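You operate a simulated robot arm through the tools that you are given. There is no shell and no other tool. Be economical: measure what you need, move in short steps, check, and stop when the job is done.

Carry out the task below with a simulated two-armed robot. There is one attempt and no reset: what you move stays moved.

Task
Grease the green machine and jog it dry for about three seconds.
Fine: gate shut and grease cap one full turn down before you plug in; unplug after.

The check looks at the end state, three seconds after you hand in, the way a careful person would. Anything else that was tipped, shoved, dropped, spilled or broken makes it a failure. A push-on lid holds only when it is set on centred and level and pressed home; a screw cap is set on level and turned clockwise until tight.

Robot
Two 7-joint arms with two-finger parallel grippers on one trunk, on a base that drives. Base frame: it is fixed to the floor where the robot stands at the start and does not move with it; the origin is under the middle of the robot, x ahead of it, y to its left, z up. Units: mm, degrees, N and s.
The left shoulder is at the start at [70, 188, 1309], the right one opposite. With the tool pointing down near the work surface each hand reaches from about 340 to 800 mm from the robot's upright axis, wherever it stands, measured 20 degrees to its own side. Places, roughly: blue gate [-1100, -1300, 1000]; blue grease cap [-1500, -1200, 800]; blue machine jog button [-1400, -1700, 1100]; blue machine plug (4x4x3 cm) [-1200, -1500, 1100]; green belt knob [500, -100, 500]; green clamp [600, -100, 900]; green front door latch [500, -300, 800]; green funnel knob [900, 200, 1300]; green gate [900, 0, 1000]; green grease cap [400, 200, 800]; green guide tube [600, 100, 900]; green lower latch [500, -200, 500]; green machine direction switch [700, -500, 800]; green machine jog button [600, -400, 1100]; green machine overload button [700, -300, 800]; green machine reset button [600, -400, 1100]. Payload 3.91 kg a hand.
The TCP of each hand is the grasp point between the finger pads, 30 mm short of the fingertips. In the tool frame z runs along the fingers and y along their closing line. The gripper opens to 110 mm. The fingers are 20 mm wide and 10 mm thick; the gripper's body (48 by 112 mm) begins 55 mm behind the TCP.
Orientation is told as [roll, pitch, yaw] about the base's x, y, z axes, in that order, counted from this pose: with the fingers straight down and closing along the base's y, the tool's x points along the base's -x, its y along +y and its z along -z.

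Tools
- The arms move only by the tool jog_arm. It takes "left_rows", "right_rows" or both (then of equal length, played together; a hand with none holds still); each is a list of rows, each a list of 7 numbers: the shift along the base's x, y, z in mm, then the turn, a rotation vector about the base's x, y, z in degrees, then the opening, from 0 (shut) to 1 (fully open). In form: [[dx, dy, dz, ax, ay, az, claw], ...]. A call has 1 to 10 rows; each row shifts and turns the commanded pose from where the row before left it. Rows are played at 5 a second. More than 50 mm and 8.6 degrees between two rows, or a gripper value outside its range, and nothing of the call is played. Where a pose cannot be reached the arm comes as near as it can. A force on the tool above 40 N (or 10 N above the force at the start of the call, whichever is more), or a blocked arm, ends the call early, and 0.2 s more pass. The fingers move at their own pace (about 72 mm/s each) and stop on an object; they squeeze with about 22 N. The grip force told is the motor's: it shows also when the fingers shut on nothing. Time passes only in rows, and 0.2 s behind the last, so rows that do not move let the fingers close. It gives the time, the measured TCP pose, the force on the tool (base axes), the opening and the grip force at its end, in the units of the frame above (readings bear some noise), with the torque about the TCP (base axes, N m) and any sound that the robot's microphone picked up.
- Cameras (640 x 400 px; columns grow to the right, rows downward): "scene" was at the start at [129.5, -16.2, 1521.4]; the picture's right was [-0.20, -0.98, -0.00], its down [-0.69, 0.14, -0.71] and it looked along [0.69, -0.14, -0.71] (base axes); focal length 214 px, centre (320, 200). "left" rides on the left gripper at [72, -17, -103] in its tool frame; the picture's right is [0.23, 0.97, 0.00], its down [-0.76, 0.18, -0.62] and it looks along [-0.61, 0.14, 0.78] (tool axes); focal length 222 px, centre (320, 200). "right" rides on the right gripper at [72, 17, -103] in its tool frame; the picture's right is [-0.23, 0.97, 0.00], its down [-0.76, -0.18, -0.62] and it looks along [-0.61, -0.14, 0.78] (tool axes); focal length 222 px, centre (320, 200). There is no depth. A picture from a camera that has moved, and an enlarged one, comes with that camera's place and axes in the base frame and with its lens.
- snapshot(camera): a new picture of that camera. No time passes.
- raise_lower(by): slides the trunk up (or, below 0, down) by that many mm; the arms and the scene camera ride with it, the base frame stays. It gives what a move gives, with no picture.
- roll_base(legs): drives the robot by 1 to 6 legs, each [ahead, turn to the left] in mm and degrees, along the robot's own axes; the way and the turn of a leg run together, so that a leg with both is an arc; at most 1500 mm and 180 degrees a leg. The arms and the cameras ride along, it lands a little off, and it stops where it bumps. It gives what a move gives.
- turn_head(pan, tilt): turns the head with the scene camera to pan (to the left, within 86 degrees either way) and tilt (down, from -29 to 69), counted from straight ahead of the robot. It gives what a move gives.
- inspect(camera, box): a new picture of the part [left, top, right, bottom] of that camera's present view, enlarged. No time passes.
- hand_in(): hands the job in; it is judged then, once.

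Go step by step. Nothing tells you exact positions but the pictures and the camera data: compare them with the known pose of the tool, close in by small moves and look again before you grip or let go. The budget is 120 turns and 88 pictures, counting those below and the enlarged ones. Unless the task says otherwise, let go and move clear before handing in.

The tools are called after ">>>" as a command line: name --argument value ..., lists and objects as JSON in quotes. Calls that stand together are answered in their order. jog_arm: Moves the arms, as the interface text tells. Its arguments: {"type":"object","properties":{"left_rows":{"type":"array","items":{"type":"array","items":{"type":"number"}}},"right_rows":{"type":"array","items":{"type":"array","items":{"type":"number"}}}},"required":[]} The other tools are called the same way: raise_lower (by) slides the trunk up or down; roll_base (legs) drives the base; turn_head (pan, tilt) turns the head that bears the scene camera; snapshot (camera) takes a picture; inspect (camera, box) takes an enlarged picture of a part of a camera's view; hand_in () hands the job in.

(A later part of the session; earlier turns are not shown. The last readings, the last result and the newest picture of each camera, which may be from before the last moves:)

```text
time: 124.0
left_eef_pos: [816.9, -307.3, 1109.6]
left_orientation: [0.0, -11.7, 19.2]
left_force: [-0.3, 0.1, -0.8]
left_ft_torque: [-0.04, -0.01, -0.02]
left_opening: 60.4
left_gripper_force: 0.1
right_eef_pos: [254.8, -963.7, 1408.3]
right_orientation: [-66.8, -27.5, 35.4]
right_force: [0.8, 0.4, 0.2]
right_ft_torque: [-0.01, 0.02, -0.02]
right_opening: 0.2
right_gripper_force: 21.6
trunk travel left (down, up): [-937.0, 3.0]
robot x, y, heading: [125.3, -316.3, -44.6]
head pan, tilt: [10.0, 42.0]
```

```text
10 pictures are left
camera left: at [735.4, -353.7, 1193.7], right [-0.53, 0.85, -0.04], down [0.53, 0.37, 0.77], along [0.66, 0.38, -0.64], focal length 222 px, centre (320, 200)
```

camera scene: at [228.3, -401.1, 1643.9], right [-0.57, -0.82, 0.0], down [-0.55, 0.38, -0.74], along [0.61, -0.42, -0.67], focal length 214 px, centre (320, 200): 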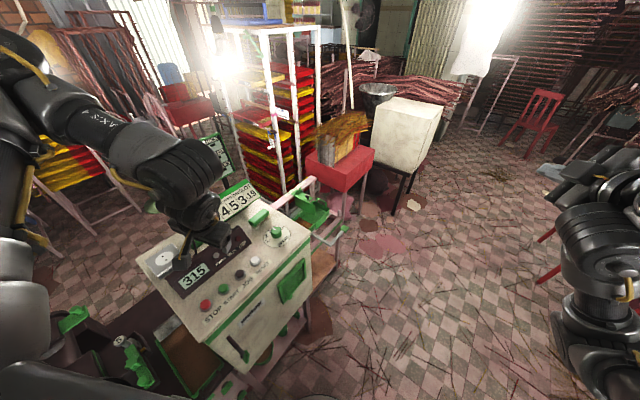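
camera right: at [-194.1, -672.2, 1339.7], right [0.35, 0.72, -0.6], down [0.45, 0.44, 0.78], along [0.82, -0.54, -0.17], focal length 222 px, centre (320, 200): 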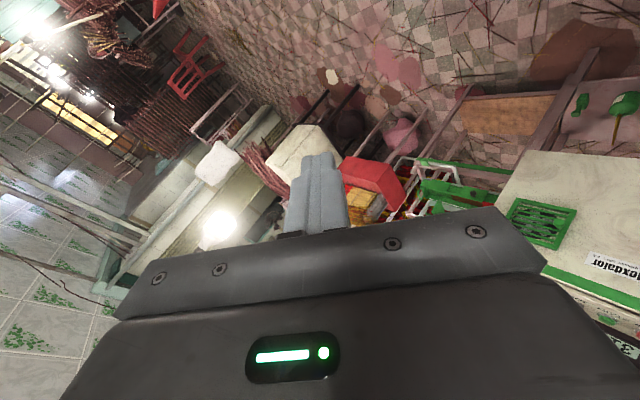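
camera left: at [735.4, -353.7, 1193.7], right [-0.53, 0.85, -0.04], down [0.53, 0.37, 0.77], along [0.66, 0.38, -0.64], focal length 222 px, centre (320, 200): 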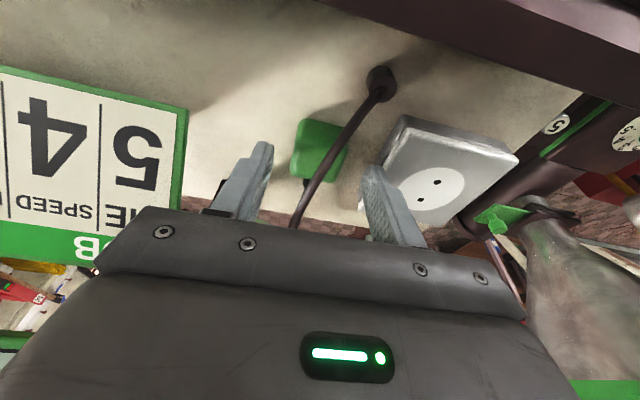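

The fingers straddle the plug well. I'll lower to grip height and close.

>>> jog_arm --left_rows '[[-1, -1, -17, 0, 0, 0, 0.55], [0, 0, -16, 0, 0, 0, 0.55], [0, 0, 0, 0, 0, 0, 0.3], [0, 0, 0, 0, 0, 0, 0.2], [0, 0, 0, 0, 0, 0, 0.2]]'

>>> inspect --camera "left" --box '[220, 80, 540, 280]'

```text
time: 125.1
left_eef_pos: [813.6, -304.6, 1081.4]
left_orientation: [0.1, -12.1, 19.2]
left_force: [-8.5, 8.4, 29.1]
left_ft_torque: [-0.32, 0.16, -0.22]
left_opening: 35.4
left_gripper_force: 13.3
right_eef_pos: [250.7, -962.6, 1408.9]
right_orientation: [-66.9, -27.6, 35.6]
right_force: [0.8, 0.1, -0.3]
right_ft_torque: [-0.03, 0.01, -0.02]
right_opening: 0.0
right_gripper_force: 22.1
trunk travel left (down, up): [-937.0, 3.0]
robot x, y, heading: [123.4, -315.6, -44.6]
head pan, tilt: [10.0, 42.0]
stopped in row 5 (left hand): the force on the tool passed its limit at 53 N (the readings are from after the stop); the commanded pose is now the measured one
```

```text
2.00 times, centred on (380, 180) of left
camera zoom: at [732.2, -351.4, 1166.1], right [-0.53, 0.85, -0.05], down [0.52, 0.37, 0.77], along [0.67, 0.39, -0.64], focal length 444 px, centre (200, 240)
```

zoom: 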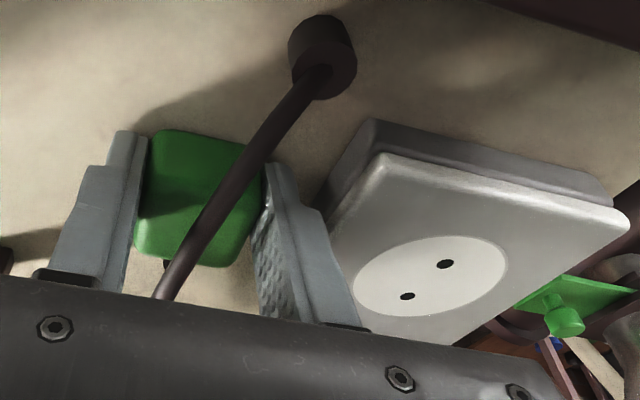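

The tips touched the box top; I'll lift 4 mm and finish the grip.

>>> jog_arm --left_rows '[[0, 0, 4, 0, 0, 0, 0.2], [0, 0, 0, 0, 0, 0, 0.2], [0, 0, 0, 0, 0, 0, 0.2]]'

```text
time: 125.9
left_eef_pos: [817.2, -305.4, 1082.5]
left_orientation: [0.3, -12.0, 19.2]
left_force: [-0.2, 0.4, 3.7]
left_ft_torque: [-0.08, -0.07, 0.02]
left_opening: 35.5
left_gripper_force: 22.2
right_eef_pos: [254.3, -963.6, 1410.0]
right_orientation: [-66.8, -27.5, 35.4]
right_force: [0.5, -0.1, 0.1]
right_ft_torque: [0.02, -0.03, 0.02]
right_opening: 0.2
right_gripper_force: 22.3
trunk travel left (down, up): [-937.0, 3.0]
robot x, y, heading: [125.5, -317.1, -44.9]
head pan, tilt: [10.0, 42.0]
```

Plug gripped. I'll lift it and carry it over the socket.

>>> jog_arm --left_rows '[[0, 0, 20, 0, 0, 0, 0.2], [0, 0, 20, 0, 0, 0, 0.2], [0, 0, 20, 0, 0, 0, 0.2], [-4, 17, 5, 0, 0, 0, 0.2], [-4, 17, 0, 0, 0, 0, 0.2], [-4, 17, 0, 0, 0, 0, 0.2], [-4, 17, 0, 0, 0, 0, 0.2], [-3, 17, 0, 0, 0, 0, 0.2]]'

>>> snapshot --camera "left"

```text
time: 127.7
left_eef_pos: [798.5, -219.9, 1146.5]
left_orientation: [0.2, -11.9, 19.2]
left_force: [0.4, -0.1, -0.6]
left_ft_torque: [0.01, -0.03, -0.01]
left_opening: 35.4
left_gripper_force: 22.0
right_eef_pos: [255.6, -963.0, 1410.2]
right_orientation: [-66.9, -27.3, 35.5]
right_force: [0.9, 0.3, 0.1]
right_ft_torque: [0.04, 0.0, -0.03]
right_opening: 0.0
right_gripper_force: 22.1
trunk travel left (down, up): [-937.0, 3.0]
robot x, y, heading: [128.1, -319.7, -44.6]
head pan, tilt: [10.0, 42.0]
```

```text
8 pictures are left
camera left: at [717.6, -266.7, 1231.5], right [-0.53, 0.85, -0.04], down [0.52, 0.37, 0.77], along [0.66, 0.38, -0.64], focal length 222 px, centre (320, 200)
```

left: 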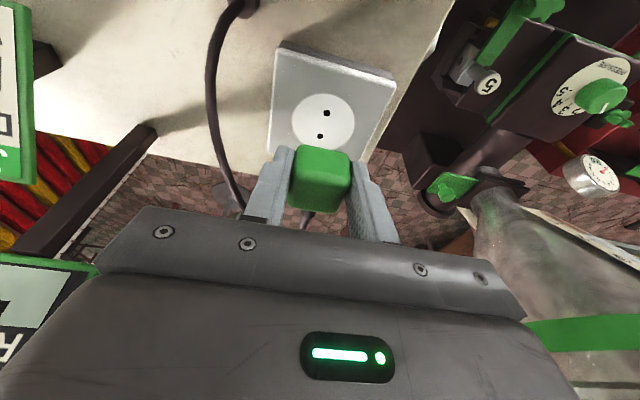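

Plug and socket line up within about a millimetre, and the hole axis matches. I push straight down.

>>> jog_arm --left_rows '[[1, 1, -8, 0, 0, 0, 0.2], [0, 0, -8, 0, 0, 0, 0.2], [0, 0, -7, 0, 0, 0, 0.2], [0, 0, -5, 0, 0, 0, 0.2], [0, 0, -5, 0, 0, 0, 0.2], [0, 0, -4, 0, 0, 0, 0.2], [0, 0, -4, 0, 0, 0, 0.2], [0, 0, -4, 0, 0, 0, 0.2], [0, 0, -4, 0, 0, 0, 0.2]]'

>>> inspect --camera "left" --box '[220, 60, 420, 220]'

```text
time: 129.6
left_eef_pos: [798.8, -220.8, 1105.6]
left_orientation: [-0.3, -12.5, 19.4]
left_force: [-5.0, 3.7, 18.9]
left_ft_torque: [0.45, 0.34, -0.05]
left_opening: 35.7
left_gripper_force: 22.2
right_eef_pos: [252.3, -963.7, 1409.0]
right_orientation: [-66.9, -27.6, 35.6]
right_force: [-0.1, 0.1, -0.5]
right_ft_torque: [-0.02, 0.02, 0.03]
right_opening: 0.2
right_gripper_force: 22.3
trunk travel left (down, up): [-937.0, 3.0]
robot x, y, heading: [128.0, -316.1, -44.4]
head pan, tilt: [10.0, 42.0]
stopped in row 9 (left hand): the force on the tool passed its limit at 46 N (the readings are from after the stop); the commanded pose is now the measured one
```

```text
2.50 times, centred on (320, 140) of left
camera zoom: at [716.8, -266.0, 1190.5], right [-0.53, 0.85, -0.05], down [0.51, 0.37, 0.77], along [0.67, 0.38, -0.63], focal length 555 px, centre (320, 350)
```

zoom: 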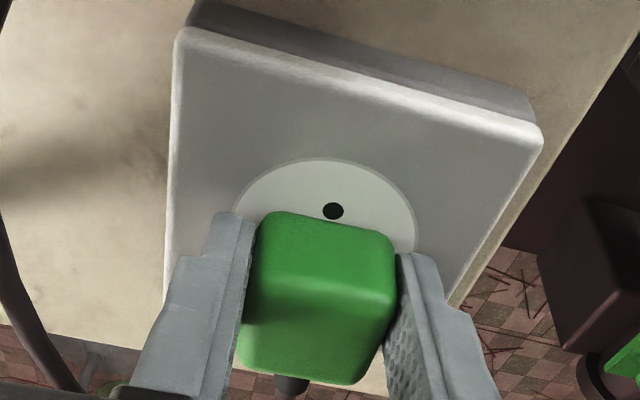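

The near hole is still visible, so the plug sits about 10 mm too far back. I'll lift, shift it 10 mm toward me, and push again.

>>> jog_arm --left_rows '[[0, 0, 8, 0, 0, 0, 0.2], [-5, -1.5, 6, 0, 0, 0, 0.2], [-4.5, -1.5, 0, 0.3, 0.4, 0, 0.2], [0, 0, -6, 0, 0, 0, 0.2], [0, 0, -5, 0, 0, 0, 0.2], [0, 0, -4, 0, 0, 0, 0.2], [0, 0, -4, 0, 0, 0, 0.2], [0, 0, -4, 0, 0, 0, 0.2], [0, 0, -4, 0, 0, 0, 0.2], [0, 0, -4, 0, 0, 0, 0.2]]'

>>> inspect --camera "left" --box '[220, 60, 420, 220]'

```text
time: 131.1
left_eef_pos: [792.9, -223.1, 1107.1]
left_orientation: [-0.3, -12.7, 19.4]
left_force: [-5.1, 2.1, 19.2]
left_ft_torque: [0.37, 0.36, 0.06]
left_opening: 35.4
left_gripper_force: 22.3
right_eef_pos: [251.8, -963.8, 1409.9]
right_orientation: [-66.8, -27.6, 35.6]
right_force: [0.3, -0.1, 0.6]
right_ft_torque: [-0.05, -0.02, 0.0]
right_opening: 0.0
right_gripper_force: 22.2
trunk travel left (down, up): [-937.0, 3.0]
robot x, y, heading: [127.0, -315.5, -44.3]
head pan, tilt: [10.0, 42.0]
stopped in row 7 (left hand): the force on the tool passed its limit at 48 N (the readings are from after the stop); the commanded pose is now the measured one
```

```text
2.50 times, centred on (320, 140) of left
camera zoom: at [710.6, -270.0, 1190.2], right [-0.53, 0.84, -0.05], down [0.51, 0.37, 0.78], along [0.67, 0.39, -0.63], focal length 555 px, centre (320, 350)
```

zoom: 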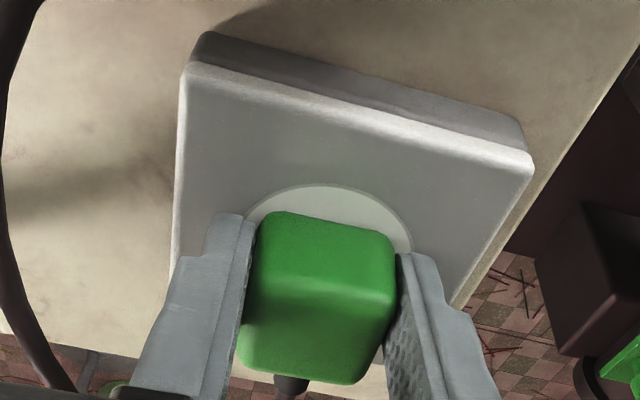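

The hole is covered now, but the plug is still resting on top. By the geometry it needs about 2 mm more toward me; I'll lift slightly, shift and press again.

>>> jog_arm --left_rows '[[0, 0, 5, 0.3, 0.7, 0, 0.2], [-2, -0.7, 0, 0, 0, 0, 0.2], [0, 0, -3, 0, 0, 0, 0.2], [0, 0, -3, 0, 0, 0, 0.2], [0, 0, -3, 0, 0, 0, 0.2], [0, 0, -3, 0, 0, 0, 0.2], [0, 0, -3, 0, 0, 0, 0.2], [0, 0, -3, 0, 0, 0, 0.2]]'

```text
time: 132.3
left_eef_pos: [793.8, -224.9, 1106.6]
left_orientation: [0.1, -12.6, 19.5]
left_force: [-8.7, 2.5, 21.8]
left_ft_torque: [0.25, 0.4, -0.09]
left_opening: 35.4
left_gripper_force: 22.0
right_eef_pos: [251.4, -963.1, 1409.5]
right_orientation: [-67.0, -27.6, 35.7]
right_force: [0.1, 0.1, -0.3]
right_ft_torque: [-0.01, 0.04, 0.0]
right_opening: 0.0
right_gripper_force: 22.3
trunk travel left (down, up): [-937.0, 3.0]
robot x, y, heading: [131.3, -314.8, -44.5]
head pan, tilt: [10.0, 42.0]
stopped in row 5 (left hand): the force on the tool passed its limit at 44 N (the readings are from after the stop); the commanded pose is now the measured one
```

The torque shows the fingertips, not the plug, are bearing on the socket, because I gripped too low. I'll set the plug down here, regrip about 14 mm higher, and press again.

>>> jog_arm --left_rows '[[0, 0, 0, 0, 0, 0, 0.42], [0, 0, 0, 0, 0, 0, 0.42], [0, 0, 7, 0, 0, 0, 0.42], [0, 0, 7, 0, 0, 0, 0.42]]'

>>> inspect --camera "left" --box '[220, 60, 420, 220]'

```text
time: 133.3
left_eef_pos: [795.8, -223.4, 1115.9]
left_orientation: [0.2, -12.4, 19.5]
left_force: [0.0, 0.4, 0.6]
left_ft_torque: [0.02, -0.01, 0.01]
left_opening: 46.2
left_gripper_force: 0.0
right_eef_pos: [256.4, -962.8, 1408.2]
right_orientation: [-66.9, -27.5, 35.6]
right_force: [1.0, -0.4, 0.5]
right_ft_torque: [-0.01, -0.01, 0.01]
right_opening: 0.0
right_gripper_force: 22.1
trunk travel left (down, up): [-937.0, 3.0]
robot x, y, heading: [127.9, -315.7, -44.5]
head pan, tilt: [10.0, 42.0]
```

```text
2.50 times, centred on (320, 140) of left
camera zoom: at [714.5, -270.6, 1200.1], right [-0.54, 0.84, -0.04], down [0.52, 0.37, 0.77], along [0.67, 0.39, -0.63], focal length 555 px, centre (320, 350)
```

zoom: 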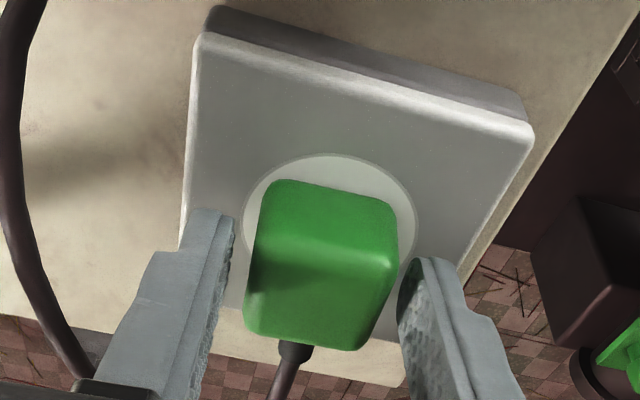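

The plug stands on the socket, centred sideways and about 3.5 mm too far back. I'll regrip, shift it and press.

>>> jog_arm --left_rows '[[0, 0, 0, 0, 0, 0, 0.2], [0, 0, 0, 0, 0, 0, 0.2], [0, 0, 3, 0, 0, 0, 0.2], [-3.3, -1.6, 0, 0, 0, 0, 0.2], [0, 0, -3, 0, 0, 0, 0.2], [0, 0, -3, 0, 0, 0, 0.2], [0, 0, -3, 0, 0, 0, 0.2], [0, 0, -3, 0, 0, 0, 0.2], [0, 0, -3, 0, 0, 0, 0.2]]'

```text
time: 135.3
left_eef_pos: [791.8, -227.2, 1112.3]
left_orientation: [-0.4, -12.8, 19.6]
left_force: [-7.3, 2.4, 20.3]
left_ft_torque: [0.13, 0.49, -0.05]
left_opening: 35.3
left_gripper_force: 22.1
right_eef_pos: [252.3, -962.2, 1409.6]
right_orientation: [-67.0, -27.7, 35.6]
right_force: [0.2, 0.7, -0.3]
right_ft_torque: [-0.01, 0.01, 0.03]
right_opening: 0.0
right_gripper_force: 21.7
trunk travel left (down, up): [-937.0, 3.0]
robot x, y, heading: [128.8, -314.5, -44.7]
head pan, tilt: [10.0, 42.0]
stopped in row 9 (left hand): the force on the tool passed its limit at 46 N (the readings are from after the stop); the commanded pose is now the measured one
```

Not in yet; comparing the hole line with the plug, it should move about 2 mm to the left. I'll unload, shift and press.

>>> jog_arm --left_rows '[[0, 0, 4, 0.3, 0.8, 0, 0.2], [-0.7, 2, 0, 0, 0, 0, 0.2], [0, 0, -3, 0, 0, 0, 0.2], [0, 0, -3, 0, 0, 0, 0.2], [0, 0, -3, 0, 0, 0, 0.2], [0, 0, -3, 0, 0, 0, 0.2], [0, 0, -3, 0, 0, 0, 0.2]]'

>>> inspect --camera "left" --box '[240, 80, 400, 208]'

```text
time: 136.7
left_eef_pos: [791.6, -226.4, 1106.6]
left_orientation: [0.0, -12.4, 19.6]
left_force: [-10.4, -0.2, 26.9]
left_ft_torque: [0.34, 0.54, 0.01]
left_opening: 35.4
left_gripper_force: 21.6
right_eef_pos: [252.2, -963.3, 1409.1]
right_orientation: [-67.0, -27.6, 35.7]
right_force: [-0.1, -0.3, 0.3]
right_ft_torque: [-0.02, -0.01, -0.01]
right_opening: 0.5
right_gripper_force: 22.1
trunk travel left (down, up): [-937.0, 3.0]
robot x, y, heading: [127.0, -316.7, -44.4]
head pan, tilt: [10.0, 42.0]
stopped in row 7 (left hand): the force on the tool passed its limit at 44 N (the readings are from after the stop); the commanded pose is now the measured one
```

```text
3.12 times, centred on (320, 144) of left
camera zoom: at [709.2, -271.8, 1190.6], right [-0.53, 0.84, -0.05], down [0.51, 0.37, 0.77], along [0.67, 0.39, -0.63], focal length 694 px, centre (320, 375)
```

zoom: 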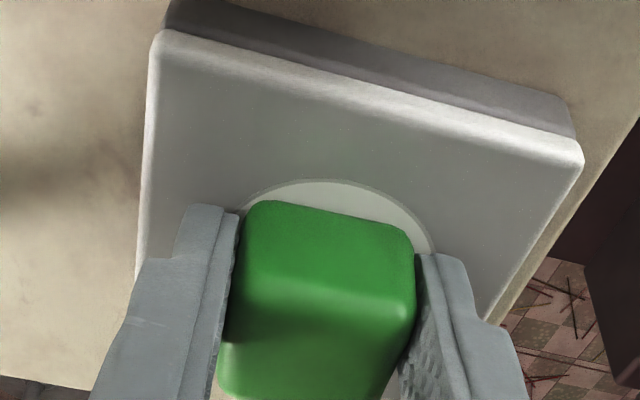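

The plug didn't shift with the hand, so its pins may already be in the holes. I'll open, rise, close the fingers and press on the plug's top to seat it.

>>> jog_arm --left_rows '[[0, 0, 0, 0, 0, 0, 0.42], [0, 0, 0, 0, 0, 0, 0.42], [0, 0, 20, 0, 0, 0, 0.42], [0, 0, 20, 0, 0, 0, 0.42], [8, 4.7, 0, 0, 0, 0, 0], [0, 0, 0, 0, 0, 0, 0], [0, 0, -5, 0, 0, 0, 0], [0, 0, -4, 0, 0, 0, 0], [0, 0, -4, 0, 0, 0, 0], [0, 0, -4, 0, 0, 0, 0]]'

>>> jog_arm --left_rows '[[0, 0, -4, 0, 0, 0, 0], [0, 0, -4, 0, 0, 0, 0], [0, 0, -4, 0, 0, 0, 0], [0, 0, -4, 0, 0, 0, 0], [0, 0, -4, 0, 0, 0, 0]]'

```text
time: 138.8
left_eef_pos: [801.9, -220.3, 1135.3]
left_orientation: [-0.5, -12.8, 19.8]
left_force: [-5.8, 4.6, 22.1]
left_ft_torque: [0.17, 0.24, -0.06]
left_opening: 0.0
left_gripper_force: 21.9
right_eef_pos: [253.0, -961.9, 1409.9]
right_orientation: [-67.0, -27.5, 35.7]
right_force: [-0.3, 0.4, 0.5]
right_ft_torque: [0.02, -0.02, -0.02]
right_opening: 0.0
right_gripper_force: 22.0
trunk travel left (down, up): [-937.0, 3.0]
robot x, y, heading: [123.8, -319.0, -44.2]
head pan, tilt: [10.0, 42.0]
stopped in row 10 (left hand): the force on the tool passed its limit at 46 N (the readings are from after the stop); the commanded pose is now the measured one
```

```text
time: 139.2
left_eef_pos: [803.8, -221.2, 1135.4]
left_orientation: [-0.8, -13.3, 20.1]
left_force: [-8.3, 3.4, 27.9]
left_ft_torque: [0.08, 0.39, -0.01]
left_opening: 0.1
left_gripper_force: 22.3
right_eef_pos: [253.1, -961.8, 1410.0]
right_orientation: [-67.1, -27.6, 35.8]
right_force: [0.3, 0.6, 0.4]
right_ft_torque: [-0.01, -0.02, 0.0]
right_opening: 0.0
right_gripper_force: 21.9
trunk travel left (down, up): [-937.0, 3.0]
robot x, y, heading: [126.2, -315.8, -44.4]
head pan, tilt: [10.0, 42.0]
stopped in row 1 (left hand): the force on the tool passed its limit at 44 N (the readings are from after the stop); the commanded pose is now the measured one
```

Solid contact. I'll lift off and look at the plug and the POWER lamp with the head camera.

>>> jog_arm --left_rows '[[0, 0, 30, 0.5, 0.8, -0.5, 0], [0, 0, 30, 0, 0, 0, 0]]'

>>> turn_head --pan 50 --tilt 40

>>> inspect --camera "scene" --box '[220, 120, 420, 245]'

```text
time: 139.8
left_eef_pos: [806.3, -220.1, 1193.4]
left_orientation: [0.1, -12.5, 19.3]
left_force: [0.4, -0.4, 0.5]
left_ft_torque: [-0.01, -0.02, -0.02]
left_opening: 0.2
left_gripper_force: 21.8
right_eef_pos: [253.5, -961.9, 1409.3]
right_orientation: [-66.8, -27.5, 35.6]
right_force: [-0.5, 0.7, -0.6]
right_ft_torque: [0.01, 0.0, 0.0]
right_opening: 0.0
right_gripper_force: 22.0
trunk travel left (down, up): [-937.0, 3.0]
robot x, y, heading: [126.2, -315.6, -44.5]
head pan, tilt: [10.0, 42.0]
```

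```text
time: 140.8
left_eef_pos: [809.2, -221.1, 1191.9]
left_orientation: [0.2, -12.3, 19.3]
left_force: [-0.1, 0.3, 0.0]
left_ft_torque: [-0.02, -0.03, 0.01]
left_opening: 0.3
left_gripper_force: 22.5
right_eef_pos: [258.3, -963.4, 1409.0]
right_orientation: [-66.8, -27.4, 35.7]
right_force: [-0.4, -0.7, -0.3]
right_ft_torque: [-0.01, 0.01, -0.03]
right_opening: 0.2
right_gripper_force: 22.0
trunk travel left (down, up): [-937.0, 3.0]
robot x, y, heading: [126.5, -320.5, -44.5]
head pan, tilt: [50.0, 40.0]
```

```text
3.20 times, centred on (320, 182) of scene
camera zoom: at [247.1, -343.2, 1646.7], right [0.1, -1.0, 0.0], down [-0.64, -0.06, -0.77], along [0.76, 0.07, -0.64], focal length 686 px, centre (320, 256)
```

zoom: 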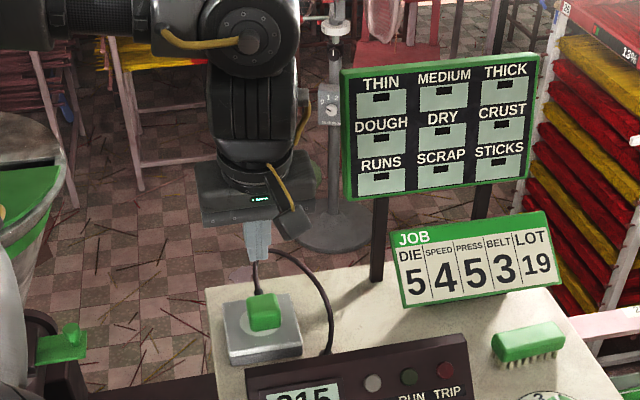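

The plug stands on the socket with its cable on top. I'll move to the JOG button, estimated at (623, -387, 1065), and verify from a hover.

>>> jog_arm --left_rows '[[0, 0, 10, 0, 0, 0, 0], [-32, -28, 0, 0, 0, 0, 0], [-32, -28, 0, 0, 0, 0, 0], [-32, -28, 0, 0, 0, 0, 0], [-32, -28, 0, 0, 0, 0, 0], [-32, -28, 0, 0, 0, 0, 0], [-31, -28, 0, 0, 0, 0, 0], [0, 0, -25, 0, 0, 0, 0], [0, 0, -25, 0, 0, 0, 0]]'

>>> snapshot --camera "left"

```text
time: 142.8
left_eef_pos: [617.1, -390.1, 1152.7]
left_orientation: [0.2, -12.4, 19.3]
left_force: [-0.1, 0.2, 0.9]
left_ft_torque: [0.01, -0.01, -0.01]
left_opening: 0.0
left_gripper_force: 22.0
right_eef_pos: [258.6, -962.0, 1409.4]
right_orientation: [-66.7, -27.4, 35.7]
right_force: [-0.1, 1.0, -0.2]
right_ft_torque: [-0.01, 0.02, 0.01]
right_opening: 0.1
right_gripper_force: 21.8
trunk travel left (down, up): [-937.0, 3.0]
robot x, y, heading: [128.2, -315.3, -44.6]
head pan, tilt: [50.0, 40.0]
```

```text
2 pictures are left
camera left: at [535.9, -435.8, 1236.7], right [-0.53, 0.85, -0.05], down [0.52, 0.37, 0.77], along [0.67, 0.39, -0.63], focal length 222 px, centre (320, 200)
```

left: 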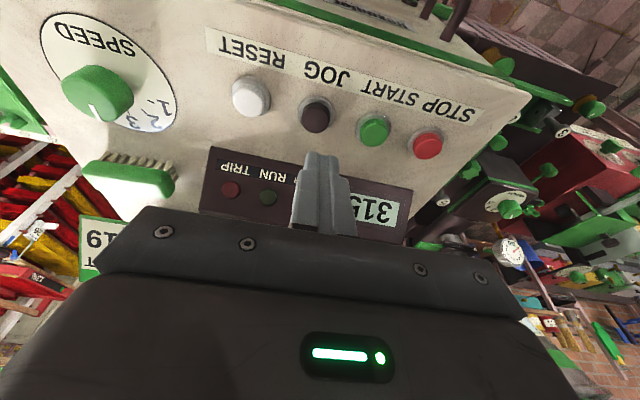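

The JOG button is at about (627, -392). I'll shift onto it and descend to just above.

>>> jog_arm --left_rows '[[4, -4, -20, 0, 0, 0, 0], [0, 0, -20, 0, 0, 0, 0], [0, 0, -5, 0, 0, 0, 0]]'

>>> jog_arm --left_rows '[[0, 0, -4, 0, 0, 0, 0], [0, 0, -3, 0, 0, 0, 0], [0, 0, -3, 0, 0, 0, 0], [0, 0, -3, 0, 0, 0, 0], [0, 0, -2, 0, 0, 0, 0]]'

```text
time: 143.6
left_eef_pos: [620.2, -393.1, 1107.6]
left_orientation: [0.3, -12.5, 19.3]
left_force: [0.4, -0.3, 0.6]
left_ft_torque: [0.0, 0.0, 0.0]
left_opening: 0.0
left_gripper_force: 22.3
right_eef_pos: [255.7, -962.7, 1407.5]
right_orientation: [-66.8, -27.5, 35.7]
right_force: [0.5, 0.1, -0.6]
right_ft_torque: [0.01, 0.0, 0.02]
right_opening: 0.0
right_gripper_force: 21.6
trunk travel left (down, up): [-937.0, 3.0]
robot x, y, heading: [123.9, -314.5, -44.4]
head pan, tilt: [50.0, 40.0]
```

```text
time: 144.8
left_eef_pos: [619.4, -392.6, 1091.9]
left_orientation: [0.2, -12.3, 19.4]
left_force: [-0.3, -1.4, 0.7]
left_ft_torque: [-0.02, 0.02, -0.01]
left_opening: 0.2
left_gripper_force: 22.3
right_eef_pos: [257.2, -961.7, 1408.1]
right_orientation: [-66.8, -27.5, 35.7]
right_force: [-0.9, -0.2, 0.5]
right_ft_torque: [-0.02, 0.01, -0.03]
right_opening: 0.0
right_gripper_force: 22.5
trunk travel left (down, up): [-937.0, 3.0]
robot x, y, heading: [126.8, -318.7, -44.2]
head pan, tilt: [50.0, 40.0]
heard: click
```

A click: the button is responding. I press a touch further and hold briefly to listen for the motor.

>>> jog_arm --left_rows '[[0, 0, -2, 0, 0, 0, 0], [0, 0, -1, 0, 0, 0, 0], [0, 0, 0, 0, 0, 0, 0]]'

```text
time: 145.6
left_eef_pos: [620.0, -393.0, 1088.8]
left_orientation: [0.2, -12.4, 19.3]
left_force: [-1.1, -0.6, 2.7]
left_ft_torque: [0.01, 0.04, 0.03]
left_opening: 0.0
left_gripper_force: 21.8
right_eef_pos: [256.9, -962.6, 1408.6]
right_orientation: [-66.8, -27.5, 35.7]
right_force: [-0.4, 0.7, -0.4]
right_ft_torque: [-0.01, 0.02, 0.01]
right_opening: 0.1
right_gripper_force: 21.9
trunk travel left (down, up): [-937.0, 3.0]
robot x, y, heading: [125.8, -318.9, -44.4]
head pan, tilt: [50.0, 40.0]
```

I'll complete the three-second hold in case it is running, then release and check the lamp.

>>> jog_arm --left_rows '[[0, 0, 0, 0, 0, 0, 0], [0, 0, 0, 0, 0, 0, 0], [0, 0, 0, 0, 0, 0, 0], [0, 0, 0, 0, 0, 0, 0], [0, 0, 0, 0, 0, 0, 0], [0, 0, 0, 0, 0, 0, 0], [0, 0, 0, 0, 0, 0, 0], [0, 0, 0, 0, 0, 0, 0], [0, 0, 20, 0, 0, 0, 0], [0, 0, 20, 0, 0, 0, 0]]'

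```text
time: 147.8
left_eef_pos: [620.9, -393.0, 1129.1]
left_orientation: [0.2, -12.4, 19.2]
left_force: [-0.7, -0.4, 0.1]
left_ft_torque: [-0.03, -0.04, 0.01]
left_opening: 0.0
left_gripper_force: 21.6
right_eef_pos: [254.9, -962.6, 1407.9]
right_orientation: [-66.8, -27.5, 35.8]
right_force: [0.9, -1.2, -0.9]
right_ft_torque: [-0.03, 0.02, -0.02]
right_opening: 0.0
right_gripper_force: 21.7
trunk travel left (down, up): [-937.0, 3.0]
robot x, y, heading: [126.6, -317.2, -44.1]
head pan, tilt: [50.0, 40.0]
```

No motor sound, so it's probably not powered. I'll return above the socket and take one tight view of plug and lamp together.

>>> jog_arm --left_rows '[[0, 0, 35, 0, 0, 0, 0], [0, 0, 36, 0, 0, 0, 0], [31, 28, 5, 0, 0, 0, 0], [32, 28, 0, 0, 0, 0, 0.3], [32, 28, 0, 0, 0, 0, 0.46], [32, 28, 0, 0, 0, 0, 0.46], [32, 28, 0, 0, 0, 0, 0.46], [24, 28, 0, 0, 0, 0, 0.46]]'

>>> inspect --camera "scene" --box '[285, 200, 365, 250]'

```text
time: 149.6
left_eef_pos: [804.4, -222.6, 1205.5]
left_orientation: [0.1, -12.3, 19.3]
left_force: [0.0, -0.1, -0.6]
left_ft_torque: [0.04, 0.05, 0.03]
left_opening: 50.6
left_gripper_force: 0.2
right_eef_pos: [257.3, -961.9, 1408.5]
right_orientation: [-66.9, -27.4, 35.7]
right_force: [0.1, 0.3, 0.0]
right_ft_torque: [0.0, 0.01, 0.03]
right_opening: 0.0
right_gripper_force: 22.3
trunk travel left (down, up): [-937.0, 3.0]
robot x, y, heading: [129.5, -317.9, -44.5]
head pan, tilt: [50.0, 40.0]
```

```text
8.00 times, centred on (325, 225) of scene
camera zoom: at [246.8, -341.8, 1646.7], right [0.1, -1.0, 0.0], down [-0.64, -0.06, -0.77], along [0.76, 0.08, -0.64], focal length 1716 px, centre (280, 0)
```

zoom: 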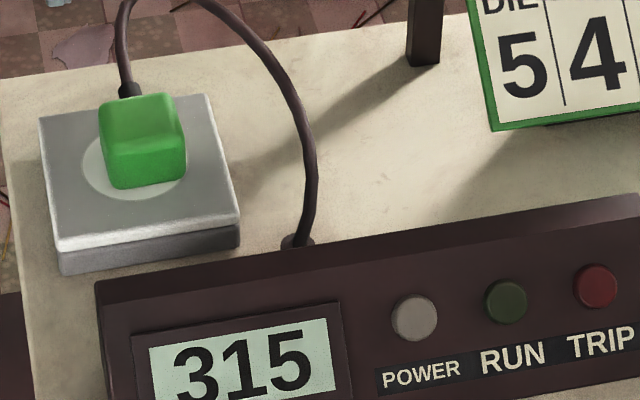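

The POWER lamp is dark, and this view shows the plug about 3 mm too far back and 4 mm too far right. I'll regrip it high, lift it, correct by (-4.3, +2.7) mm and press.

>>> jog_arm --left_rows '[[0, 0, -30, 0, 0, 0, 0.46], [0, 0, -30, 0, 0, 0, 0.46], [0, 0, -26, 0, 0, 0, 0.46], [0, 0, 0, 0, 0, 0, 0.2], [0, 0, 0, 0, 0, 0, 0.2], [0, 0, 0, 0, 0, 0, 0.2], [0, 0, 10, 0, 0, 0, 0.2], [-4.3, 2.7, 0, 0, 0, 0, 0.2]]'

>>> jog_arm --left_rows '[[0, 0, -5, 0, 0, 0, 0.2], [0, 0, -3, 0, 0, 0, 0.2], [0, 0, -3, 0, 0, 0, 0.2], [0, 0, -3, 0, 0, 0, 0.2], [0, 0, -3, 0, 0, 0, 0.2], [0, 0, -3, 0, 0, 0, 0.2], [0, 0, -3, 0, 0, 0, 0.2], [0, 0, -3, 0, 0, 0, 0.2]]'

```text
time: 151.4
left_eef_pos: [800.2, -220.1, 1128.8]
left_orientation: [0.1, -12.2, 19.3]
left_force: [0.4, -0.3, -1.0]
left_ft_torque: [0.02, -0.02, 0.0]
left_opening: 35.2
left_gripper_force: 22.3
right_eef_pos: [257.0, -961.3, 1408.8]
right_orientation: [-66.8, -27.4, 35.7]
right_force: [0.1, 0.3, -0.8]
right_ft_torque: [0.01, -0.01, 0.02]
right_opening: 0.0
right_gripper_force: 21.7
trunk travel left (down, up): [-937.0, 3.0]
robot x, y, heading: [125.9, -317.2, -44.3]
head pan, tilt: [50.0, 40.0]
```

```text
time: 153.2
left_eef_pos: [795.0, -222.0, 1105.9]
left_orientation: [0.1, -12.6, 19.2]
left_force: [-2.7, 1.8, 30.3]
left_ft_torque: [-0.06, 0.18, -0.06]
left_opening: 35.4
left_gripper_force: 21.9
right_eef_pos: [252.2, -964.1, 1408.4]
right_orientation: [-67.0, -27.6, 35.7]
right_force: [0.4, 0.1, -0.5]
right_ft_torque: [-0.01, 0.0, 0.02]
right_opening: 0.0
right_gripper_force: 22.2
trunk travel left (down, up): [-937.0, 3.0]
robot x, y, heading: [128.1, -315.4, -44.2]
head pan, tilt: [50.0, 40.0]
```

>>> jog_arm --left_rows '[[0, 0, 0, 0, 0, 0, 0.42], [0, 0, 0, 0, 0, 0, 0.42], [0, 0, 22, 0, 0, 0, 0.42], [0, 0, 20, 0, 0, 0, 0.42], [-3, -1, 0, 0, 0, 0, 0], [0, 0, 0, 0, 0, 0, 0], [0, 0, -5, 0, 0, 0, 0], [0, 0, -4, 0, 0, 0, 0], [0, 0, -4, 0, 0, 0, 0], [0, 0, -4, 0, 0, 0, 0]]'

>>> jog_arm --left_rows '[[0, 0, -4, 0, 0, 0, 0], [0, 0, -4, 0, 0, 0, 0], [0, 0, -4, 0, 0, 0, 0], [0, 0, -4, 0, 0, 0, 0]]'

```text
time: 155.4
left_eef_pos: [796.1, -222.8, 1134.9]
left_orientation: [-0.4, -13.0, 19.5]
left_force: [-6.8, 4.5, 23.0]
left_ft_torque: [0.11, 0.27, 0.0]
left_opening: 0.1
left_gripper_force: 22.1
right_eef_pos: [253.7, -960.8, 1410.2]
right_orientation: [-67.1, -27.6, 35.8]
right_force: [-0.4, 0.4, -0.2]
right_ft_torque: [0.01, 0.0, 0.01]
right_opening: 0.0
right_gripper_force: 21.9
trunk travel left (down, up): [-937.0, 3.0]
robot x, y, heading: [126.5, -316.2, -44.3]
head pan, tilt: [50.0, 40.0]
stopped in row 10 (left hand): the force on the tool passed its limit at 46 N (the readings are from after the stop); the commanded pose is now the measured one
```

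```text
time: 155.8
left_eef_pos: [797.2, -223.5, 1136.1]
left_orientation: [-0.8, -13.3, 19.7]
left_force: [-9.6, 3.8, 29.9]
left_ft_torque: [0.09, 0.35, -0.03]
left_opening: 0.1
left_gripper_force: 22.3
right_eef_pos: [254.2, -961.1, 1408.9]
right_orientation: [-67.1, -27.6, 35.9]
right_force: [0.2, -0.3, 0.3]
right_ft_torque: [-0.02, -0.01, 0.02]
right_opening: 0.3
right_gripper_force: 22.4
trunk travel left (down, up): [-937.0, 3.0]
robot x, y, heading: [127.4, -314.4, -44.3]
head pan, tilt: [50.0, 40.0]
stopped in row 1 (left hand): the force on the tool passed its limit at 45 N (the readings are from after the stop); the commanded pose is now the measured one
```

The plug sits flush at the same height. I'll test by pressing JOG again and listening.

>>> jog_arm --left_rows '[[0, 0, 35, 0.8, 0.9, -0.4, 0], [0, 0, 35, 0, 0, 0, 0], [-30, -28, 0, 0, 0, 0, 0], [-30, -28, 0, 0, 0, 0, 0], [-30, -28, 0, 0, 0, 0, 0], [-29, -28, 0, 0, 0, 0, 0], [-29, -29, 0, 0, 0, 0, 0], [-29, -29, 0, 0, 0, 0, 0], [0, 0, -40, 0, 0, 0, 0], [0, 0, -40, 0, 0, 0, 0]]'

```text
time: 158.0
left_eef_pos: [627.0, -392.4, 1120.2]
left_orientation: [0.6, -12.2, 19.1]
left_force: [0.1, -1.4, -0.4]
left_ft_torque: [-0.01, 0.01, 0.02]
left_opening: 0.0
left_gripper_force: 22.4
right_eef_pos: [262.1, -961.1, 1408.7]
right_orientation: [-66.8, -27.4, 35.8]
right_force: [0.0, -0.5, -0.8]
right_ft_torque: [0.01, 0.0, 0.01]
right_opening: 0.0
right_gripper_force: 22.3
trunk travel left (down, up): [-937.0, 3.0]
robot x, y, heading: [125.7, -313.7, -44.3]
head pan, tilt: [50.0, 40.0]
```

>>> jog_arm --left_rows '[[-6, 0, -10, 0, 0, 0, 0], [0, 0, -10, 0, 0, 0, 0], [0, 0, -6, 0, 0, 0, 0], [0, 0, -3, 0, 0, 0, 0], [0, 0, -3, 0, 0, 0, 0]]'

```text
time: 159.2
left_eef_pos: [617.3, -393.8, 1090.5]
left_orientation: [0.5, -12.4, 19.0]
left_force: [-0.9, 0.3, 1.8]
left_ft_torque: [-0.01, 0.02, 0.02]
left_opening: 0.0
left_gripper_force: 21.8
right_eef_pos: [259.4, -962.6, 1409.2]
right_orientation: [-66.8, -27.5, 35.8]
right_force: [-0.2, 0.1, 0.4]
right_ft_torque: [-0.02, -0.03, 0.03]
right_opening: 0.0
right_gripper_force: 21.9
trunk travel left (down, up): [-937.0, 3.0]
robot x, y, heading: [128.0, -318.5, -44.0]
head pan, tilt: [50.0, 40.0]
heard: click
```

>>> jog_arm --left_rows '[[0, 0, -1, 0, 0, 0, 0], [0, 0, 0, 0, 0, 0, 0], [0, 0, 0, 0, 0, 0, 0]]'

```text
time: 160.0
left_eef_pos: [617.2, -393.9, 1089.6]
left_orientation: [0.5, -12.4, 19.0]
left_force: [0.2, -0.3, 1.4]
left_ft_torque: [-0.02, -0.04, -0.04]
left_opening: 0.1
left_gripper_force: 22.8
right_eef_pos: [258.5, -961.9, 1409.3]
right_orientation: [-66.8, -27.5, 35.8]
right_force: [-2.1, -0.2, -0.3]
right_ft_torque: [0.02, 0.0, 0.0]
right_opening: 0.0
right_gripper_force: 22.0
trunk travel left (down, up): [-937.0, 3.0]
robot x, y, heading: [129.0, -318.9, -44.2]
head pan, tilt: [50.0, 40.0]
```

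I'll complete the three-second hold, then go back over the plug and use the last picture for lamp and plug.

>>> jog_arm --left_rows '[[0, 0, 0, 0, 0, 0, 0], [0, 0, 0, 0, 0, 0, 0], [0, 0, 0, 0, 0, 0, 0], [0, 0, 0, 0, 0, 0, 0], [0, 0, 0, 0, 0, 0, 0], [0, 0, 0, 0, 0, 0, 0], [0, 0, 0, 0, 0, 0, 0], [0, 0, 0, 0, 0, 0, 0], [0, 0, 0, 0, 0, 0, 0], [0, 0, 30, 0, 0, 0, 0]]'

>>> jog_arm --left_rows '[[0, 0, 40, 0, 0, 0, 0], [0, 0, 45, 0, 0, 0, 0], [31, 28, 0, 0, 0, 0, 0], [31, 28, 0, 0, 0, 0, 0.46], [31, 28, 0, 0, 0, 0, 0.46], [30, 28, 0, 0, 0, 0, 0.46], [30, 30, 0, 0, 0, 0, 0.46], [28, 30, 0, 0, 0, 0, 0.46]]'

>>> inspect --camera "scene" --box '[285, 200, 365, 250]'

```text
time: 162.2
left_eef_pos: [615.8, -394.6, 1120.8]
left_orientation: [0.6, -12.6, 19.0]
left_force: [-0.6, 0.3, 0.5]
left_ft_torque: [-0.02, -0.03, 0.01]
left_opening: 0.0
left_gripper_force: 22.0
right_eef_pos: [257.4, -962.9, 1408.8]
right_orientation: [-66.8, -27.4, 35.8]
right_force: [-0.3, 0.2, -0.1]
right_ft_torque: [0.03, 0.03, -0.01]
right_opening: 0.4
right_gripper_force: 22.1
trunk travel left (down, up): [-937.0, 3.0]
robot x, y, heading: [130.0, -316.2, -44.3]
head pan, tilt: [50.0, 40.0]
```

```text
time: 164.0
left_eef_pos: [798.4, -220.2, 1203.1]
left_orientation: [0.5, -12.4, 19.0]
left_force: [0.7, -0.1, 0.8]
left_ft_torque: [0.02, 0.0, 0.0]
left_opening: 50.6
left_gripper_force: 0.0
right_eef_pos: [259.0, -962.2, 1410.5]
right_orientation: [-66.8, -27.4, 35.8]
right_force: [0.4, -0.1, 0.1]
right_ft_torque: [0.01, 0.01, -0.03]
right_opening: 0.0
right_gripper_force: 22.2
trunk travel left (down, up): [-937.0, 3.0]
robot x, y, heading: [128.4, -318.6, -44.2]
head pan, tilt: [50.0, 40.0]
```

```text
8.00 times, centred on (325, 225) of scene
camera zoom: at [246.6, -341.1, 1646.8], right [0.1, -0.99, 0.0], down [-0.64, -0.07, -0.77], along [0.76, 0.08, -0.64], focal length 1716 px, centre (280, 0)
```

zoom: 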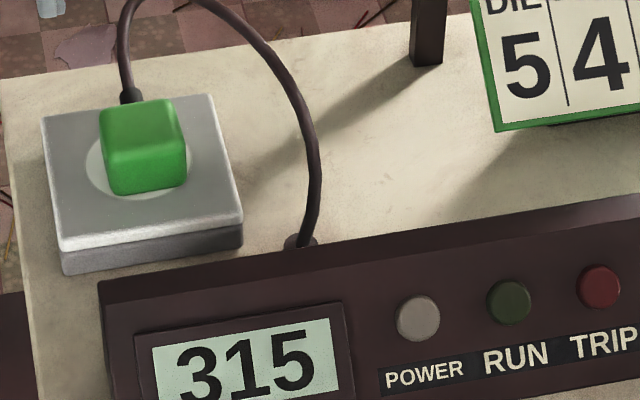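

Still dark: the plug is now right in depth but about 2 mm too far right. No pictures remain, so I'll go by feel and sound: regrip, shift left, press, and listen for the plug to seat.

>>> jog_arm --left_rows '[[0, 0, -30, 0, 0, 0, 0.46], [0, 0, -30, 0, 0, 0, 0.46], [0, 0, -23, 0, 0, 0, 0.46], [0, 0, 0, 0, 0, 0, 0.2], [0, 0, 0, 0, 0, 0, 0.2], [0, 0, 0, 0, 0, 0, 0.2], [0, 0, 6, 0, 0, 0, 0.2], [-0.7, 1.9, 0, 0, 0, 0, 0.2]]'

>>> jog_arm --left_rows '[[0, 0, -3, 0, 0, 0, 0.2], [0, 0, -3, 0, 0, 0, 0.2], [0, 0, -2, 0, 0, 0, 0.2], [0, 0, -2, 0, 0, 0, 0.2], [0, 0, -2, 0, 0, 0, 0.2]]'

```text
time: 165.8
left_eef_pos: [797.6, -218.4, 1126.9]
left_orientation: [0.6, -12.5, 19.1]
left_force: [-0.1, -0.6, -0.6]
left_ft_torque: [0.0, 0.04, -0.01]
left_opening: 35.2
left_gripper_force: 22.2
right_eef_pos: [257.7, -961.6, 1408.5]
right_orientation: [-66.8, -27.4, 35.8]
right_force: [0.2, -0.7, -0.5]
right_ft_torque: [0.0, 0.0, 0.0]
right_opening: 0.2
right_gripper_force: 21.8
trunk travel left (down, up): [-937.0, 3.0]
robot x, y, heading: [126.9, -317.9, -44.1]
head pan, tilt: [50.0, 40.0]
```

```text
time: 167.0
left_eef_pos: [797.0, -221.1, 1115.4]
left_orientation: [0.4, -12.6, 19.0]
left_force: [2.9, 1.7, 19.0]
left_ft_torque: [0.01, -0.13, 0.05]
left_opening: 35.3
left_gripper_force: 22.2
right_eef_pos: [257.2, -963.7, 1407.7]
right_orientation: [-66.9, -27.4, 35.8]
right_force: [-0.4, 0.1, -1.4]
right_ft_torque: [0.02, -0.02, 0.0]
right_opening: 0.0
right_gripper_force: 21.5
trunk travel left (down, up): [-937.0, 3.0]
robot x, y, heading: [128.6, -316.8, -44.1]
head pan, tilt: [50.0, 40.0]
```

No seat yet. I'll make a small spiral search under light downward pressure.

>>> jog_arm --left_rows '[[-0.4, 1.2, 0, 0, 0, 0, 0.2], [1.2, 0.4, 0, 0, 0, 0, 0.2], [0.4, -1.2, 0, 0, 0, 0, 0.2], [0.4, -1.2, 0, 0, 0, 0, 0.2], [-1.2, -0.4, 0, 0, 0, 0, 0.2], [-1.2, -0.4, 0, 0, 0, 0, 0.2], [-0.4, 1.2, 0, 0, 0, 0, 0.2], [-0.4, 1.2, 0, 0, 0, 0, 0.2], [-0.4, 1.2, 0, 0, 0, 0, 0.2], [1.2, 0.4, 0, 0, 0, 0, 0.2]]'

```text
time: 169.2
left_eef_pos: [794.2, -220.3, 1115.6]
left_orientation: [0.5, -12.5, 19.0]
left_force: [3.1, -5.6, 16.6]
left_ft_torque: [-0.29, -0.2, 0.01]
left_opening: 35.2
left_gripper_force: 22.0
right_eef_pos: [256.3, -965.0, 1408.8]
right_orientation: [-66.8, -27.6, 35.7]
right_force: [0.8, -0.5, -0.6]
right_ft_torque: [0.0, 0.0, -0.02]
right_opening: 0.0
right_gripper_force: 22.2
trunk travel left (down, up): [-937.0, 3.0]
robot x, y, heading: [121.7, -315.7, -44.2]
head pan, tilt: [50.0, 40.0]
```

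Re-deriving with the touched top height (1104), the body stands a few millimetres above the socket on its pins. That means the last picture puts it about 4 mm too near, so I'll shift it back and press.

>>> jog_arm --left_rows '[[0, 0, 5, 0, 0, 0, 0.2], [3.8, -0.2, 0, 0, 0, 0, 0.2], [0, 0, -3, 0, 0, 0, 0.2], [0, 0, -2, 0, 0, 0, 0.2], [0, 0, -1, 0, 0, 0, 0.2], [0, 0, -1, 0, 0, 0, 0.2], [0, 0, -1, 0, 0, 0, 0.2]]'

```text
time: 170.8
left_eef_pos: [799.8, -218.0, 1112.9]
left_orientation: [0.5, -12.6, 19.0]
left_force: [5.2, 2.0, 17.2]
left_ft_torque: [-0.04, -0.22, 0.02]
left_opening: 35.7
left_gripper_force: 21.9
right_eef_pos: [256.9, -962.4, 1408.5]
right_orientation: [-67.0, -27.5, 35.8]
right_force: [0.4, -0.9, 0.2]
right_ft_torque: [0.01, -0.01, -0.02]
right_opening: 0.0
right_gripper_force: 21.3
trunk travel left (down, up): [-937.0, 3.0]
robot x, y, heading: [129.3, -317.5, -44.3]
head pan, tilt: [50.0, 40.0]
```

>>> jog_arm --left_rows '[[0.4, -1.2, 0, 0, 0, 0, 0.2], [0.4, -1.2, 0, 0, 0, 0, 0.2], [1.2, 0.4, 0, 0, 0, 0, 0.2], [-0.4, 1.2, 0, 0, 0, 0, 0.2], [-0.4, 1.2, 0, 0, 0, 0, 0.2], [-0.4, 1.2, -0.5, 0, 0, 0, 0.2], [1.2, 0.4, 0, 0, 0, 0, 0.2], [0.4, -1.2, 0, 0, 0, 0, 0.2], [0.4, -1.2, -0.5, 0, 0, 0, 0.2], [0.4, -1.2, 0, 0, 0, 0, 0.2]]'

```text
time: 173.0
left_eef_pos: [802.1, -219.4, 1113.0]
left_orientation: [0.6, -12.5, 19.0]
left_force: [-0.3, -3.2, 18.6]
left_ft_torque: [-0.35, 0.03, -0.14]
left_opening: 35.5
left_gripper_force: 22.4
right_eef_pos: [254.9, -963.3, 1408.1]
right_orientation: [-66.9, -27.7, 35.8]
right_force: [0.2, 0.1, -0.2]
right_ft_torque: [0.01, 0.01, -0.02]
right_opening: 0.0
right_gripper_force: 21.7
trunk travel left (down, up): [-937.0, 3.0]
robot x, y, heading: [127.2, -312.7, -44.4]
head pan, tilt: [50.0, 40.0]
heard: snap
```

A snap: the plug has gone in. I'll release it and press once on top to be sure it's home.

>>> jog_arm --left_rows '[[0, 0, 0, 0, 0, 0, 0.42], [0, 0, 0, 0, 0, 0, 0.42], [0, 0, 20, 0, 0, 0, 0.42], [0, 0, 16, 0, 0, 0, 0.42], [-4, -1.3, 0, 0, 0, 0, 0], [0, 0, 0, 0, 0, 0, 0], [0, 0, -7, 0, 0, 0, 0], [0, 0, -5, 0, 0, 0, 0], [0, 0, -4, 0, 0, 0, 0], [0, 0, -3, 0, 0, 0, 0]]'

>>> jog_arm --left_rows '[[0, 0, -3, 0, 0, 0, 0], [0, 0, -3, 0, 0, 0, 0], [0, 0, -3, 0, 0, 0, 0], [0, 0, -3, 0, 0, 0, 0]]'

```text
time: 175.0
left_eef_pos: [800.4, -220.3, 1137.2]
left_orientation: [0.0, -13.1, 19.3]
left_force: [-6.4, 4.9, 19.0]
left_ft_torque: [0.11, 0.24, -0.09]
left_opening: 0.0
left_gripper_force: 22.0
right_eef_pos: [255.4, -962.6, 1409.3]
right_orientation: [-66.9, -27.6, 36.1]
right_force: [-0.9, -1.0, -0.5]
right_ft_torque: [0.02, 0.03, 0.03]
right_opening: 0.0
right_gripper_force: 22.1
trunk travel left (down, up): [-937.0, 3.0]
robot x, y, heading: [124.6, -313.2, -43.9]
head pan, tilt: [50.0, 40.0]
stopped in row 10 (left hand): the force on the tool passed its limit at 43 N (the readings are from after the stop); the commanded pose is now the measured one
```

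```text
time: 175.5
left_eef_pos: [800.5, -220.2, 1137.1]
left_orientation: [-0.2, -13.5, 19.4]
left_force: [-10.4, 5.0, 24.0]
left_ft_torque: [0.16, 0.38, -0.13]
left_opening: 0.0
left_gripper_force: 22.1
right_eef_pos: [254.1, -961.4, 1409.4]
right_orientation: [-67.0, -27.6, 36.1]
right_force: [-0.4, 0.2, -0.6]
right_ft_torque: [-0.02, -0.03, 0.02]
right_opening: 0.0
right_gripper_force: 22.1
trunk travel left (down, up): [-937.0, 3.0]
robot x, y, heading: [127.3, -314.3, -44.2]
head pan, tilt: [50.0, 40.0]
stopped in row 2 (left hand): the force on the tool passed its limit at 44 N (the readings are from after the stop); the commanded pose is now the measured one
```

The plug is flush. Now to the JOG button.

>>> jog_arm --left_rows '[[0, 0, 34, 0.4, 1.0, -0.3, 0], [0, 0, 34, 0, 0, 0, 0], [-30, -29, 0, 0, 0, 0, 0], [-30, -29, 0, 0, 0, 0, 0], [-30, -29, 0, 0, 0, 0, 0], [-30, -29, 0, 0, 0, 0, 0], [-30, -29, 0, 0, 0, 0, 0], [-31, -28, 0, 0, 0, 0, 0], [0, 0, -45, 0, 0, 0, 0], [0, 0, -45, 0, 0, 0, 0]]'

```text
time: 177.7
left_eef_pos: [624.6, -394.1, 1109.4]
left_orientation: [0.8, -12.2, 18.9]
left_force: [-0.1, 0.1, 0.2]
left_ft_torque: [0.0, 0.01, 0.0]
left_opening: 0.0
left_gripper_force: 22.1
right_eef_pos: [263.5, -962.3, 1409.7]
right_orientation: [-66.8, -27.3, 36.0]
right_force: [0.4, -0.9, 0.0]
right_ft_torque: [0.03, -0.01, 0.03]
right_opening: 0.0
right_gripper_force: 22.1
trunk travel left (down, up): [-937.0, 3.0]
robot x, y, heading: [126.5, -316.8, -44.1]
head pan, tilt: [50.0, 40.0]
```

>>> jog_arm --left_rows '[[-4, 1, -8, 0, 0, 0, 0], [0, 0, -6, 0, 0, 0, 0], [0, 0, -5, 0, 0, 0, 0], [0, 0, -1, 0, 0, 0, 0], [0, 0, 0, 0, 0, 0, 0], [0, 0, 0, 0, 0, 0, 0], [0, 0, 0, 0, 0, 0, 0], [0, 0, 0, 0, 0, 0, 0], [0, 0, 0, 0, 0, 0, 0]]'

```text
time: 179.7
left_eef_pos: [618.1, -393.1, 1088.8]
left_orientation: [0.8, -12.5, 18.9]
left_force: [-1.2, -0.4, 0.9]
left_ft_torque: [-0.02, -0.01, 0.01]
left_opening: 0.0
left_gripper_force: 22.1
right_eef_pos: [260.6, -962.5, 1408.4]
right_orientation: [-66.8, -27.5, 35.9]
right_force: [0.0, 0.4, -0.2]
right_ft_torque: [0.02, 0.01, 0.01]
right_opening: 0.0
right_gripper_force: 21.9
trunk travel left (down, up): [-937.0, 3.0]
robot x, y, heading: [130.6, -313.6, -44.1]
head pan, tilt: [50.0, 40.0]
heard: click
```

>>> jog_arm --left_rows '[[0, 0, 0, 0, 0, 0, 0], [0, 0, 0, 0, 0, 0, 0], [0, 0, 0, 0, 0, 0, 0], [0, 0, 0, 0, 0, 0, 0], [0, 0, 0, 0, 0, 0, 0], [0, 0, 0, 0, 0, 0, 0], [0, 0, 0, 0, 0, 0, 0], [0, 0, 0, 0, 0, 0, 0], [0, 0, 20, 0, 0, 0, 0], [0, 0, 20, 0, 0, 0, 0]]'

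```text
time: 181.9
left_eef_pos: [617.2, -394.0, 1131.6]
left_orientation: [0.6, -12.4, 18.8]
left_force: [0.1, -0.1, -0.1]
left_ft_torque: [0.0, 0.03, -0.01]
left_opening: 0.1
left_gripper_force: 22.1
right_eef_pos: [258.6, -962.4, 1409.2]
right_orientation: [-66.9, -27.5, 35.9]
right_force: [-0.2, -0.6, -0.4]
right_ft_torque: [0.01, -0.01, 0.0]
right_opening: 0.0
right_gripper_force: 22.0
trunk travel left (down, up): [-937.0, 3.0]
robot x, y, heading: [129.1, -318.9, -44.2]
head pan, tilt: [50.0, 40.0]
```

I'll see whether a look at the lamp is still allowed.

>>> inspect --camera "scene" --box '[285, 200, 365, 250]'

```text
refused: no pictures are left
```

No pictures remain, so the pull-out force will tell whether it was really plugged in. I return to the plug and grip it.

>>> jog_arm --left_rows '[[0, 0, 36, 0, 0, 0, 0], [0, 0, 36, 0, 0, 0, 0], [31, 29, 0, 0, 0, 0, 0], [31, 29, 0, 0, 0, 0, 0.46], [31, 29, 0, 0, 0, 0, 0.46], [31, 29, 0, 0, 0, 0, 0.46], [31, 29, 0, 0, 0, 0, 0.46], [29, 29, 0, 0, 0, 0, 0.46]]'

>>> jog_arm --left_rows '[[0, 0, -30, 0, 0, 0, 0.46], [0, 0, -30, 0, 0, 0, 0.46], [0, 0, -26, 0, 0, 0, 0.46], [0, 0, 0, 0, 0, 0, 0.2], [0, 0, 0, 0, 0, 0, 0.2], [0, 0, 0, 0, 0, 0, 0.2]]'

>>> jog_arm --left_rows '[[0, 0, 2, 0, 0, 0, 0.2]]'

```text
time: 183.7
left_eef_pos: [802.6, -217.1, 1201.5]
left_orientation: [0.6, -12.4, 18.7]
left_force: [0.0, 0.1, 0.0]
left_ft_torque: [0.01, 0.02, 0.02]
left_opening: 50.6
left_gripper_force: 0.0
right_eef_pos: [259.9, -960.8, 1409.8]
right_orientation: [-66.9, -27.4, 35.8]
right_force: [0.2, -0.1, 1.0]
right_ft_torque: [0.01, -0.01, 0.02]
right_opening: 0.0
right_gripper_force: 22.3
trunk travel left (down, up): [-937.0, 3.0]
robot x, y, heading: [124.5, -318.4, -44.2]
head pan, tilt: [50.0, 40.0]
```

```text
time: 185.1
left_eef_pos: [803.3, -219.3, 1116.1]
left_orientation: [0.7, -12.4, 18.9]
left_force: [0.4, -0.2, -0.6]
left_ft_torque: [0.01, 0.0, 0.03]
left_opening: 35.2
left_gripper_force: 22.3
right_eef_pos: [260.1, -961.3, 1408.7]
right_orientation: [-66.9, -27.4, 35.9]
right_force: [-0.7, 0.2, 0.4]
right_ft_torque: [0.01, -0.01, -0.01]
right_opening: 0.0
right_gripper_force: 21.9
trunk travel left (down, up): [-937.0, 3.0]
robot x, y, heading: [123.8, -313.8, -44.2]
head pan, tilt: [50.0, 40.0]
heard: snap
```

```text
time: 185.5
left_eef_pos: [803.9, -218.2, 1119.7]
left_orientation: [0.7, -12.5, 19.0]
left_force: [-0.7, -0.6, -0.7]
left_ft_torque: [-0.01, 0.0, 0.0]
left_opening: 35.3
left_gripper_force: 22.2
right_eef_pos: [259.5, -961.6, 1408.8]
right_orientation: [-66.9, -27.5, 35.9]
right_force: [0.0, -0.8, 0.4]
right_ft_torque: [-0.03, -0.01, -0.04]
right_opening: 0.1
right_gripper_force: 21.7
trunk travel left (down, up): [-937.0, 3.0]
robot x, y, heading: [129.3, -318.2, -44.1]
head pan, tilt: [50.0, 40.0]
```

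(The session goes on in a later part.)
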